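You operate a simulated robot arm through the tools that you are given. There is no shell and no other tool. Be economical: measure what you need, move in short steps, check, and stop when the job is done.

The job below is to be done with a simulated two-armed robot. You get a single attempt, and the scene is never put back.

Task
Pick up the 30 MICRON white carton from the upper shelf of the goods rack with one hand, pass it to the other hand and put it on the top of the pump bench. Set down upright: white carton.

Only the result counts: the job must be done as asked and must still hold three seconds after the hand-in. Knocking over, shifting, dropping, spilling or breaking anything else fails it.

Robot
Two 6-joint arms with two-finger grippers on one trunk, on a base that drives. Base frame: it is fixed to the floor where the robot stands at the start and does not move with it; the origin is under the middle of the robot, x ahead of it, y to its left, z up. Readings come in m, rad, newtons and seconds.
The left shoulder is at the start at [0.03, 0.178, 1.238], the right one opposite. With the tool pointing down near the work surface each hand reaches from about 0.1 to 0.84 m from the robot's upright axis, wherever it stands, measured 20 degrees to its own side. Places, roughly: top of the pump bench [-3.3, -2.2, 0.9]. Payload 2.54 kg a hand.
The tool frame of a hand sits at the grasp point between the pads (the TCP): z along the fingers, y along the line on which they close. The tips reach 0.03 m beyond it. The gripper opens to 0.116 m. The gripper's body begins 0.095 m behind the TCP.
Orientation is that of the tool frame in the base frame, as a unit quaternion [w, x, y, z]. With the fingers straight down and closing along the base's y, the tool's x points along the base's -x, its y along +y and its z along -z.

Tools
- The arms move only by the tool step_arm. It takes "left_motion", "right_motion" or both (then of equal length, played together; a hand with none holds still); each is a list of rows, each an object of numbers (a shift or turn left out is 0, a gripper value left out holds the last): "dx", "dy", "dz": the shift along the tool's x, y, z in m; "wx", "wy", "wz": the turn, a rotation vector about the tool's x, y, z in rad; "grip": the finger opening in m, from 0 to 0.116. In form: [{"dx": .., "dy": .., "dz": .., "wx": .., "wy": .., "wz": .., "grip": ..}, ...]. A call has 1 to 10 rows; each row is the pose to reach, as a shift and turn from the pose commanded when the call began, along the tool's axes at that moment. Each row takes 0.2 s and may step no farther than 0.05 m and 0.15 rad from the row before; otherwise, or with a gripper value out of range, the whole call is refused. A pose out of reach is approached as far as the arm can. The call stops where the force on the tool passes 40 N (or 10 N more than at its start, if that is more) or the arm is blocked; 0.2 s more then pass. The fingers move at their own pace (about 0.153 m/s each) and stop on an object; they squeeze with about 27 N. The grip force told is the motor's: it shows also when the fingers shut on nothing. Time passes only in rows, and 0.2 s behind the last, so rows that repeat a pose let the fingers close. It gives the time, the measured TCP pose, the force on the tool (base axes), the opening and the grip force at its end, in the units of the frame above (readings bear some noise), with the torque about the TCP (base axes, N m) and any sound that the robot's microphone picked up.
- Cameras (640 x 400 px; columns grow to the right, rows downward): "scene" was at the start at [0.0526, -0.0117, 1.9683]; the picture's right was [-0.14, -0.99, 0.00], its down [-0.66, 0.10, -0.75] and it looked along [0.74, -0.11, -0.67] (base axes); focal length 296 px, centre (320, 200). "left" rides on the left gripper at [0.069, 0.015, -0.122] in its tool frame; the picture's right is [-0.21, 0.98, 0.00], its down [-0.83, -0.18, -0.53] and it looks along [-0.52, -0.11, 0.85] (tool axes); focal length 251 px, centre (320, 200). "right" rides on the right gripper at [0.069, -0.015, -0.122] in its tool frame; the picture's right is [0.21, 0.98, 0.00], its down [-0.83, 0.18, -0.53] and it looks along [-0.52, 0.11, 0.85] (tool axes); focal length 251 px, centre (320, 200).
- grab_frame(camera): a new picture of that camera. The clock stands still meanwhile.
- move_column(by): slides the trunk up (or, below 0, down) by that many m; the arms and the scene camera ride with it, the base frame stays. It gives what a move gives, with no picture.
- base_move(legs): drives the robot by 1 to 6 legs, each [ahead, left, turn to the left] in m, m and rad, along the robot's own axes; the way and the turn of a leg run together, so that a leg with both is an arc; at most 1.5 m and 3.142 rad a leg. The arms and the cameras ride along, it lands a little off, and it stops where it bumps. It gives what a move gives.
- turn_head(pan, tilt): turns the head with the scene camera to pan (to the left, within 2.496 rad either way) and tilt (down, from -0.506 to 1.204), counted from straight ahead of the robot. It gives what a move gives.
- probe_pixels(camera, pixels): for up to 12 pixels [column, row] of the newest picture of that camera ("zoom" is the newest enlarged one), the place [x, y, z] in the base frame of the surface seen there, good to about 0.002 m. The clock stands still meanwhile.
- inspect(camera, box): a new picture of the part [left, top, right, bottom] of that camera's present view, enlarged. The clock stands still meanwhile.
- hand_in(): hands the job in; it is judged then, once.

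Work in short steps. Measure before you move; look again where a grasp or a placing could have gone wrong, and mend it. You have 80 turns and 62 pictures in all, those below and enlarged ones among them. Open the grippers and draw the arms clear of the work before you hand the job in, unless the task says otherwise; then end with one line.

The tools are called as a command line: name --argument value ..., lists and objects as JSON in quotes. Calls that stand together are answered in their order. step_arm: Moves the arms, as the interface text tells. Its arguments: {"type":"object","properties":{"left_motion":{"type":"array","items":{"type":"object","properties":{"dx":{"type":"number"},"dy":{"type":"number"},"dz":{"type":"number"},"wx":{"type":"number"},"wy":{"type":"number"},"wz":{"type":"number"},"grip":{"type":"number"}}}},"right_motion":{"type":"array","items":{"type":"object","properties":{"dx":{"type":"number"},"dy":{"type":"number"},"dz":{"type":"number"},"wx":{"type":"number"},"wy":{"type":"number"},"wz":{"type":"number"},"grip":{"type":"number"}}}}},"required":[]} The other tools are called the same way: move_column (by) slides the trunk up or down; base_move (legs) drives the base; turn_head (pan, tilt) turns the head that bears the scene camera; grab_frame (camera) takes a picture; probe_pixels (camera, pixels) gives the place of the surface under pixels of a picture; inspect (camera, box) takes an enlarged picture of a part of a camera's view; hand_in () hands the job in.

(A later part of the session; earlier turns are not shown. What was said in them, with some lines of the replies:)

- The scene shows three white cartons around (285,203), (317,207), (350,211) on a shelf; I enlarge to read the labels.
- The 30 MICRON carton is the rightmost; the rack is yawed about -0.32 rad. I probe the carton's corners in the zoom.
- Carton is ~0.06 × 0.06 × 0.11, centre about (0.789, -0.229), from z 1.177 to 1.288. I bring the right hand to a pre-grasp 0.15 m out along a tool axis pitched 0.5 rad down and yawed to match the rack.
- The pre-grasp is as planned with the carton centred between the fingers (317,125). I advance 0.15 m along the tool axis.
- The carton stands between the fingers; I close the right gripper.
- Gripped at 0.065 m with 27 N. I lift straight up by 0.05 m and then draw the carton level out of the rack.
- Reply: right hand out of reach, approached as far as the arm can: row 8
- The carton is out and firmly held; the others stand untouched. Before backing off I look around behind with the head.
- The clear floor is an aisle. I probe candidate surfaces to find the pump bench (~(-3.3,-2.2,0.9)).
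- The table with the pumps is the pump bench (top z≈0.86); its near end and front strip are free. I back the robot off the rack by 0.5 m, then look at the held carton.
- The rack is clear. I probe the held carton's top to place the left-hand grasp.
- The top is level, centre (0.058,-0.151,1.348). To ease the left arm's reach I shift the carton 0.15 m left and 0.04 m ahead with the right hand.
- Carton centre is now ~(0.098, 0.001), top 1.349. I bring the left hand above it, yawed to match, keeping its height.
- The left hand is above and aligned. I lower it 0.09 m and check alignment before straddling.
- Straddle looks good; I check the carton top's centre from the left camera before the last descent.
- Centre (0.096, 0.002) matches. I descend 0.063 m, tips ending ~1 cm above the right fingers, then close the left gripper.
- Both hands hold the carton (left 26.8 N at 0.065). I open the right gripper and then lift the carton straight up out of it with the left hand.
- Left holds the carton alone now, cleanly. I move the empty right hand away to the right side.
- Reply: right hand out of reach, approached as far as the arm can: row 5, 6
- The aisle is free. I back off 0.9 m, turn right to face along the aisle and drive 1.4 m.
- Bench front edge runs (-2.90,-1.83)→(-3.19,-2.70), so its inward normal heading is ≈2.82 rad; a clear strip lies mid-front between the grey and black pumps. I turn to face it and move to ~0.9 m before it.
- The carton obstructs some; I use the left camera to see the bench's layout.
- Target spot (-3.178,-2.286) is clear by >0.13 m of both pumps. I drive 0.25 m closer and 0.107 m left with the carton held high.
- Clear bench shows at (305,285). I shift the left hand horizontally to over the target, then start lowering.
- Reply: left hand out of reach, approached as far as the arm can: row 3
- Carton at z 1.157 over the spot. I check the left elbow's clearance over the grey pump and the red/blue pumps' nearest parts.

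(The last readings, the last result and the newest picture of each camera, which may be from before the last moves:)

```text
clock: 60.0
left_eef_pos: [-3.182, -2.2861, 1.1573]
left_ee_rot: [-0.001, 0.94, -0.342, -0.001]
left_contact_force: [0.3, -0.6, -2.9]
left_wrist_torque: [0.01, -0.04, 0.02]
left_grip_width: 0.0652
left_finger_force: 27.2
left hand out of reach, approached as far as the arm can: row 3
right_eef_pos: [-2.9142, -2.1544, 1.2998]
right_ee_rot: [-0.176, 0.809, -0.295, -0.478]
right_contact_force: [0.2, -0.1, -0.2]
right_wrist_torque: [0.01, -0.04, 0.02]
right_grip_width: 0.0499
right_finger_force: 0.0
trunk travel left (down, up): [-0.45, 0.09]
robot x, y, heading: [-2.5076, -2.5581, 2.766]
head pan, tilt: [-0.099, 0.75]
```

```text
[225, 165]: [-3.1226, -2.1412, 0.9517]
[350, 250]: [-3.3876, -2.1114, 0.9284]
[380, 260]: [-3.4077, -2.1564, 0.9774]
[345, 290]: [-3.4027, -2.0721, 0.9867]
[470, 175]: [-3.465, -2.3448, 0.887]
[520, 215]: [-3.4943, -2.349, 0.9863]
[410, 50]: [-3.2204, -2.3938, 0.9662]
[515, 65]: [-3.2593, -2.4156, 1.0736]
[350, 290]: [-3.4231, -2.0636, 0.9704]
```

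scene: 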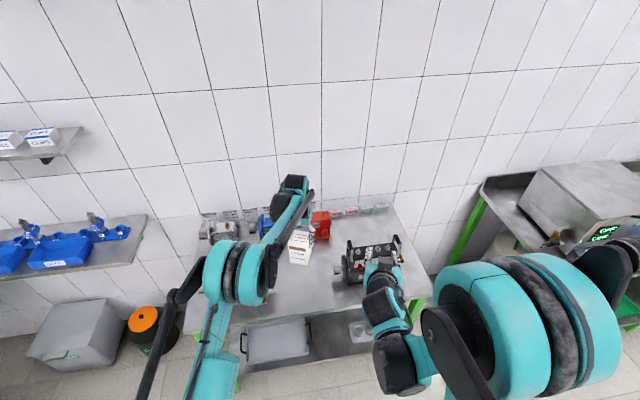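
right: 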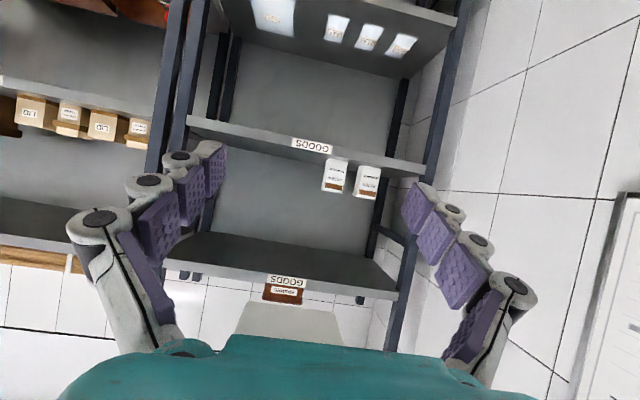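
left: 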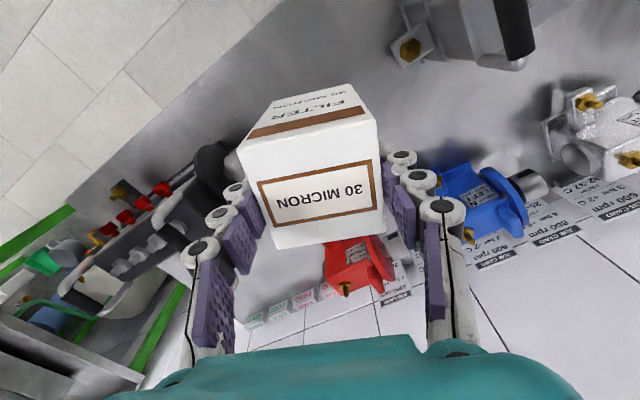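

The nearest obstacle is the grey pump at (-3.22,-2.39), so I nudge the target 2 cm away from it and lower to ~2 cm above the bench (TCP 0.98).

step_arm --left_motion '[{"dx": -0.007, "dy": -0.02}, {"dx": -0.007, "dy": -0.02, "dz": 0.045}, {"dx": -0.007, "dy": -0.02, "dz": 0.09}, {"dx": -0.007, "dy": -0.02, "dz": 0.135}, {"dx": -0.007, "dy": -0.02, "dz": 0.177}]'

grab_frame --camera "left"

grab_frame --camera "scene"

```text
clock: 61.2
left_eef_pos: [-3.161, -2.2752, 0.9931]
left_ee_rot: [-0.001, 0.94, -0.34, -0.001]
left_contact_force: [-0.2, -0.5, -2.0]
left_wrist_torque: [0.01, 0.01, 0.03]
left_grip_width: 0.0652
left_finger_force: 27.5
left hand out of reach, approached as far as the arm can: row 5
right_eef_pos: [-2.9117, -2.1554, 1.3011]
right_ee_rot: [-0.174, 0.809, -0.294, -0.477]
right_contact_force: [-0.3, -0.1, 0.8]
right_wrist_torque: [0.01, 0.01, 0.01]
right_grip_width: 0.05
right_finger_force: 0.0
trunk travel left (down, up): [-0.45, 0.09]
robot x, y, heading: [-2.5128, -2.557, 2.764]
head pan, tilt: [-0.099, 0.75]
```

```text
29 pictures are left
```

left: 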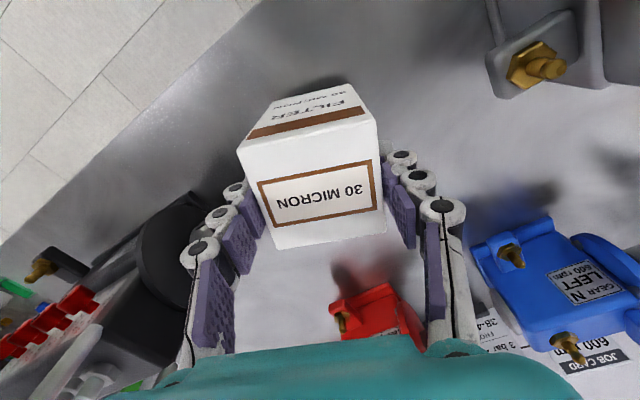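

```text
28 pictures are left
```

scene: 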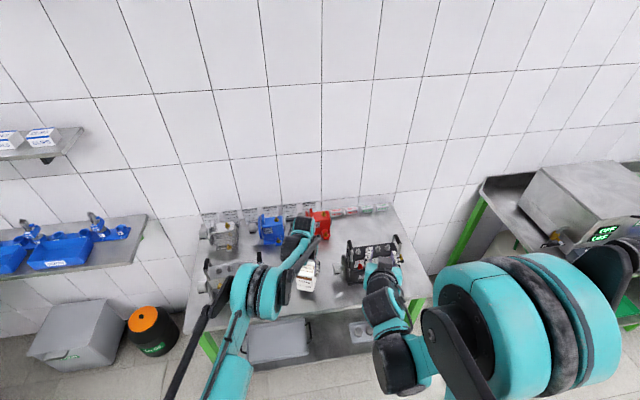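

The left arm neared its reach limit with the carton bottom ~3.4 cm above the bench; the right hand is well above everything, so I lower using the trunk.

move_column --by -0.026

inspect --camera "scene" --box '[270, 220, 370, 310]'

```text
clock: 61.9
left_eef_pos: [-3.1618, -2.2757, 0.9675]
left_ee_rot: [-0.001, 0.94, -0.342, -0.001]
left_contact_force: [-0.2, 0.3, -1.2]
left_wrist_torque: [0.01, 0.0, -0.02]
left_grip_width: 0.0653
left_finger_force: 26.7
right_eef_pos: [-2.911, -2.1572, 1.2738]
right_ee_rot: [-0.174, 0.809, -0.295, -0.477]
right_contact_force: [0.2, -0.6, -0.3]
right_wrist_torque: [0.01, -0.01, 0.02]
right_grip_width: 0.0503
right_finger_force: 0.1
trunk travel left (down, up): [-0.424, 0.116]
robot x, y, heading: [-2.5138, -2.5595, 2.765]
head pan, tilt: [-0.099, 0.75]
```

```text
4.44 times, centred on (320, 265) of scene
```

zoom: 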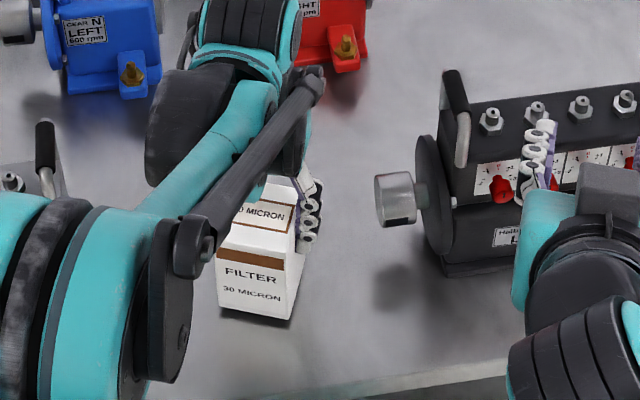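

Carton bottom is ~8 mm above the bench, all clear. I lower the trunk in small increments watching the force.

move_column --by -0.006

move_column --by -0.002

```text
clock: 62.5
left_eef_pos: [-3.1622, -2.2756, 0.9614]
left_ee_rot: [-0.001, 0.94, -0.342, -0.001]
left_contact_force: [1.0, -0.3, -1.4]
left_wrist_torque: [-0.01, 0.02, 0.01]
left_grip_width: 0.0654
left_finger_force: 27.2
right_eef_pos: [-2.9114, -2.1561, 1.2689]
right_ee_rot: [-0.174, 0.81, -0.294, -0.477]
right_contact_force: [0.7, 0.1, 0.9]
right_wrist_torque: [-0.01, 0.0, -0.03]
right_grip_width: 0.0499
right_finger_force: 0.1
trunk travel left (down, up): [-0.418, 0.122]
robot x, y, heading: [-2.5112, -2.5574, 2.766]
head pan, tilt: [-0.099, 0.75]
```

```text
clock: 63.0
left_eef_pos: [-3.1614, -2.2755, 0.9608]
left_ee_rot: [0.0, 0.94, -0.342, -0.001]
left_contact_force: [-0.7, -0.1, -2.6]
left_wrist_torque: [-0.02, -0.02, -0.02]
left_grip_width: 0.0652
left_finger_force: 26.7
right_eef_pos: [-2.9119, -2.1553, 1.2665]
right_ee_rot: [-0.175, 0.809, -0.295, -0.477]
right_contact_force: [-0.3, 0.5, 0.0]
right_wrist_torque: [0.02, 0.0, -0.01]
right_grip_width: 0.0499
right_finger_force: 0.0
trunk travel left (down, up): [-0.416, 0.124]
robot x, y, heading: [-2.5109, -2.5575, 2.765]
head pan, tilt: [-0.099, 0.75]
```

Still free hanging weight (-2 N); I go on down by 2 mm steps.

move_column --by -0.002

move_column --by -0.0015

```text
clock: 63.5
left_eef_pos: [-3.162, -2.2762, 0.9587]
left_ee_rot: [0.0, 0.94, -0.341, -0.001]
left_contact_force: [-4.7, 2.5, 17.1]
left_wrist_torque: [-0.13, -0.2, -0.03]
left_grip_width: 0.0655
left_finger_force: 26.9
right_eef_pos: [-2.9117, -2.1551, 1.2655]
right_ee_rot: [-0.175, 0.809, -0.294, -0.479]
right_contact_force: [-0.4, -1.0, 0.5]
right_wrist_torque: [-0.01, 0.04, 0.0]
right_grip_width: 0.0499
right_finger_force: 0.0
trunk travel left (down, up): [-0.414, 0.126]
robot x, y, heading: [-2.5113, -2.5624, 2.765]
head pan, tilt: [-0.099, 0.75]
```

```text
clock: 64.0
left_eef_pos: [-3.1599, -2.2751, 0.9578]
left_ee_rot: [-0.001, 0.94, -0.341, -0.003]
left_contact_force: [-7.1, 2.0, 26.1]
left_wrist_torque: [0.05, 0.23, 0.01]
left_grip_width: 0.0656
left_finger_force: 27.1
right_eef_pos: [-2.9115, -2.1558, 1.2635]
right_ee_rot: [-0.176, 0.808, -0.295, -0.478]
right_contact_force: [0.1, 0.0, -0.8]
right_wrist_torque: [-0.04, 0.0, 0.0]
right_grip_width: 0.0499
right_finger_force: 0.0
trunk travel left (down, up): [-0.412, 0.128]
robot x, y, heading: [-2.5082, -2.5605, 2.761]
head pan, tilt: [-0.099, 0.75]
```

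Contact: 26 N upward. I ease the load by 1.5 mm and open the left gripper to 0.085.

move_column --by 0.0018

step_arm --left_motion '[{"grip": 0.075}, {"grip": 0.088}, {"grip": 0.088}, {"grip": 0.088}]'

grab_frame --camera "left"

```text
clock: 64.5
left_eef_pos: [-3.1617, -2.2756, 0.9585]
left_ee_rot: [-0.001, 0.94, -0.342, -0.001]
left_contact_force: [-2.9, 0.3, 8.9]
left_wrist_torque: [0.11, 0.37, 0.04]
left_grip_width: 0.0653
left_finger_force: 26.8
right_eef_pos: [-2.911, -2.156, 1.2646]
right_ee_rot: [-0.175, 0.809, -0.294, -0.478]
right_contact_force: [-0.2, -0.2, -0.2]
right_wrist_torque: [-0.01, -0.01, -0.04]
right_grip_width: 0.05
right_finger_force: 0.0
trunk travel left (down, up): [-0.414, 0.126]
robot x, y, heading: [-2.5137, -2.558, 2.756]
head pan, tilt: [-0.099, 0.75]
```

```text
clock: 65.5
left_eef_pos: [-3.1605, -2.2763, 0.9583]
left_ee_rot: [-0.001, 0.94, -0.342, -0.002]
left_contact_force: [-0.2, 0.5, 0.5]
left_wrist_torque: [0.04, 0.02, 0.04]
left_grip_width: 0.088
left_finger_force: 0.1
right_eef_pos: [-2.911, -2.1546, 1.2649]
right_ee_rot: [-0.174, 0.809, -0.294, -0.478]
right_contact_force: [0.9, 0.6, 0.0]
right_wrist_torque: [0.01, 0.0, 0.0]
right_grip_width: 0.0502
right_finger_force: 0.1
trunk travel left (down, up): [-0.414, 0.126]
robot x, y, heading: [-2.5124, -2.5596, 2.764]
head pan, tilt: [-0.099, 0.75]
```

```text
26 pictures are left
```

left: 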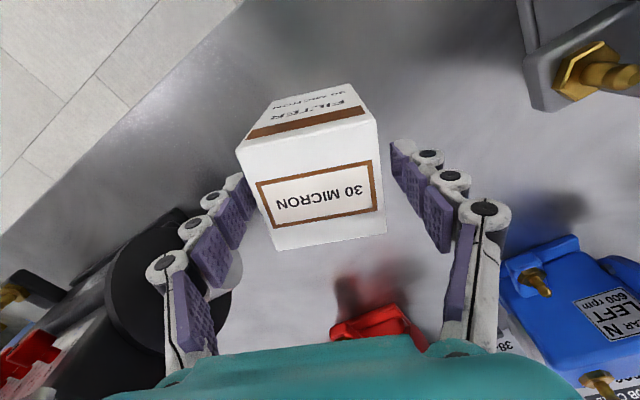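

Released, both fingers clear of the carton. I raise the trunk straight up 0.12 m.

move_column --by 0.12

step_arm --left_motion '[{"dz": -0.04}, {"dz": -0.08}, {"dz": -0.12}, {"dz": -0.16}, {"dz": -0.2}]'

base_move --legs '[[-0.4, 0, 0]]'

grab_frame --camera "scene"

```text
clock: 67.0
left_eef_pos: [-3.1617, -2.275, 1.0781]
left_ee_rot: [0.0, 0.94, -0.342, -0.002]
left_contact_force: [0.4, 0.4, -0.2]
left_wrist_torque: [0.02, -0.01, 0.06]
left_grip_width: 0.0884
left_finger_force: 0.0
right_eef_pos: [-2.9111, -2.1551, 1.3844]
right_ee_rot: [-0.174, 0.809, -0.294, -0.478]
right_contact_force: [0.1, 0.6, -0.2]
right_wrist_torque: [-0.02, 0.0, 0.02]
right_grip_width: 0.0498
right_finger_force: 0.0
trunk travel left (down, up): [-0.534, 0.006]
robot x, y, heading: [-2.5126, -2.5591, 2.762]
head pan, tilt: [-0.099, 0.75]
```

```text
clock: 68.2
left_eef_pos: [-3.1606, -2.2755, 1.2792]
left_ee_rot: [0.001, 0.94, -0.341, -0.002]
left_contact_force: [-0.3, -0.2, -0.1]
left_wrist_torque: [0.0, 0.03, -0.02]
left_grip_width: 0.0881
left_finger_force: 0.1
right_eef_pos: [-2.911, -2.1548, 1.3851]
right_ee_rot: [-0.173, 0.81, -0.294, -0.477]
right_contact_force: [0.8, 0.1, -0.1]
right_wrist_torque: [0.0, 0.01, 0.0]
right_grip_width: 0.0499
right_finger_force: 0.1
trunk travel left (down, up): [-0.534, 0.006]
robot x, y, heading: [-2.5093, -2.5601, 2.762]
head pan, tilt: [-0.099, 0.75]
```

```text
clock: 70.7
left_eef_pos: [-2.7974, -2.4235, 1.2777]
left_ee_rot: [0.0, 0.941, -0.339, 0.0]
left_contact_force: [-0.4, -0.1, 0.1]
left_wrist_torque: [-0.01, 0.01, 0.01]
left_grip_width: 0.0879
left_finger_force: 0.1
right_eef_pos: [-2.5471, -2.3026, 1.3847]
right_ee_rot: [-0.173, 0.81, -0.292, -0.478]
right_contact_force: [-0.3, -0.7, 0.4]
right_wrist_torque: [0.0, 0.02, 0.01]
right_grip_width: 0.05
right_finger_force: 0.1
trunk travel left (down, up): [-0.534, 0.006]
robot x, y, heading: [-2.1454, -2.7062, 2.766]
head pan, tilt: [-0.099, 0.75]
```

```text
25 pictures are left
```

scene: 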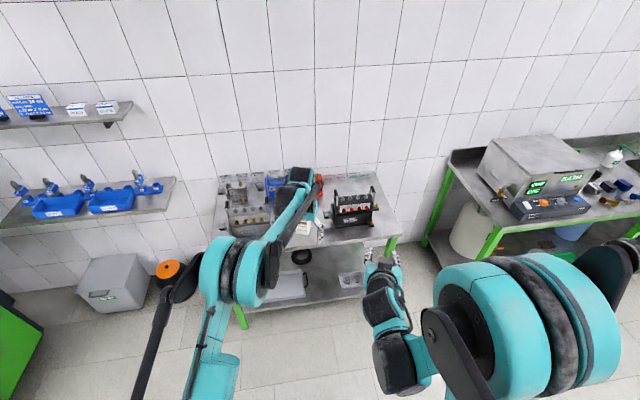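

The arm hides the carton here; the left camera should see the bench, so I check with it and a side-stepped view.

base_move --legs '[[-0.1, 0.3, 0]]'

inspect --camera "scene" --box '[220, 140, 460, 290]'

```text
clock: 72.8
left_eef_pos: [-2.8113, -2.733, 1.2786]
left_ee_rot: [0.0, 0.941, -0.34, -0.002]
left_contact_force: [0.6, 0.0, -0.7]
left_wrist_torque: [-0.01, 0.0, -0.03]
left_grip_width: 0.088
left_finger_force: 0.1
right_eef_pos: [-2.5607, -2.6127, 1.3841]
right_ee_rot: [-0.173, 0.81, -0.293, -0.478]
right_contact_force: [0.7, -1.1, 0.2]
right_wrist_torque: [0.02, 0.04, 0.01]
right_grip_width: 0.05
right_finger_force: 0.0
trunk travel left (down, up): [-0.534, 0.006]
robot x, y, heading: [-2.151, -3.0135, 2.764]
head pan, tilt: [-0.099, 0.75]
```

```text
2.67 times, centred on (340, 215) of scene
```

zoom: 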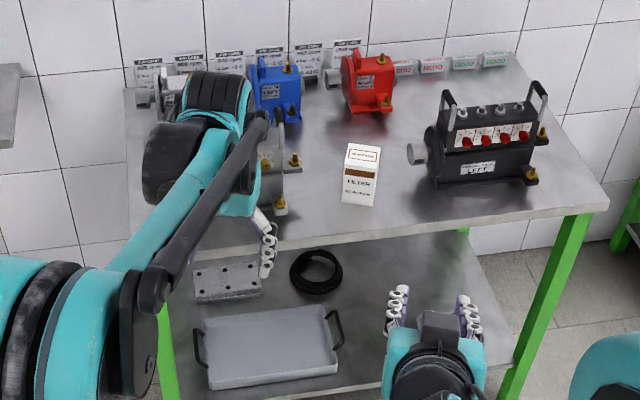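

The carton stands upright on the bench at zoom (360,175), with the pumps undisturbed, and both arms are empty and clear. I hand in.

hand_in

```text
The job is handed in.
```

The 30 MICRON carton was picked from the upper shelf with the right hand, passed to the left hand, and set upright on top of the pump bench. The last picture showed it standing clear of the pumps. Both arms were empty and drawn back when I handed in.
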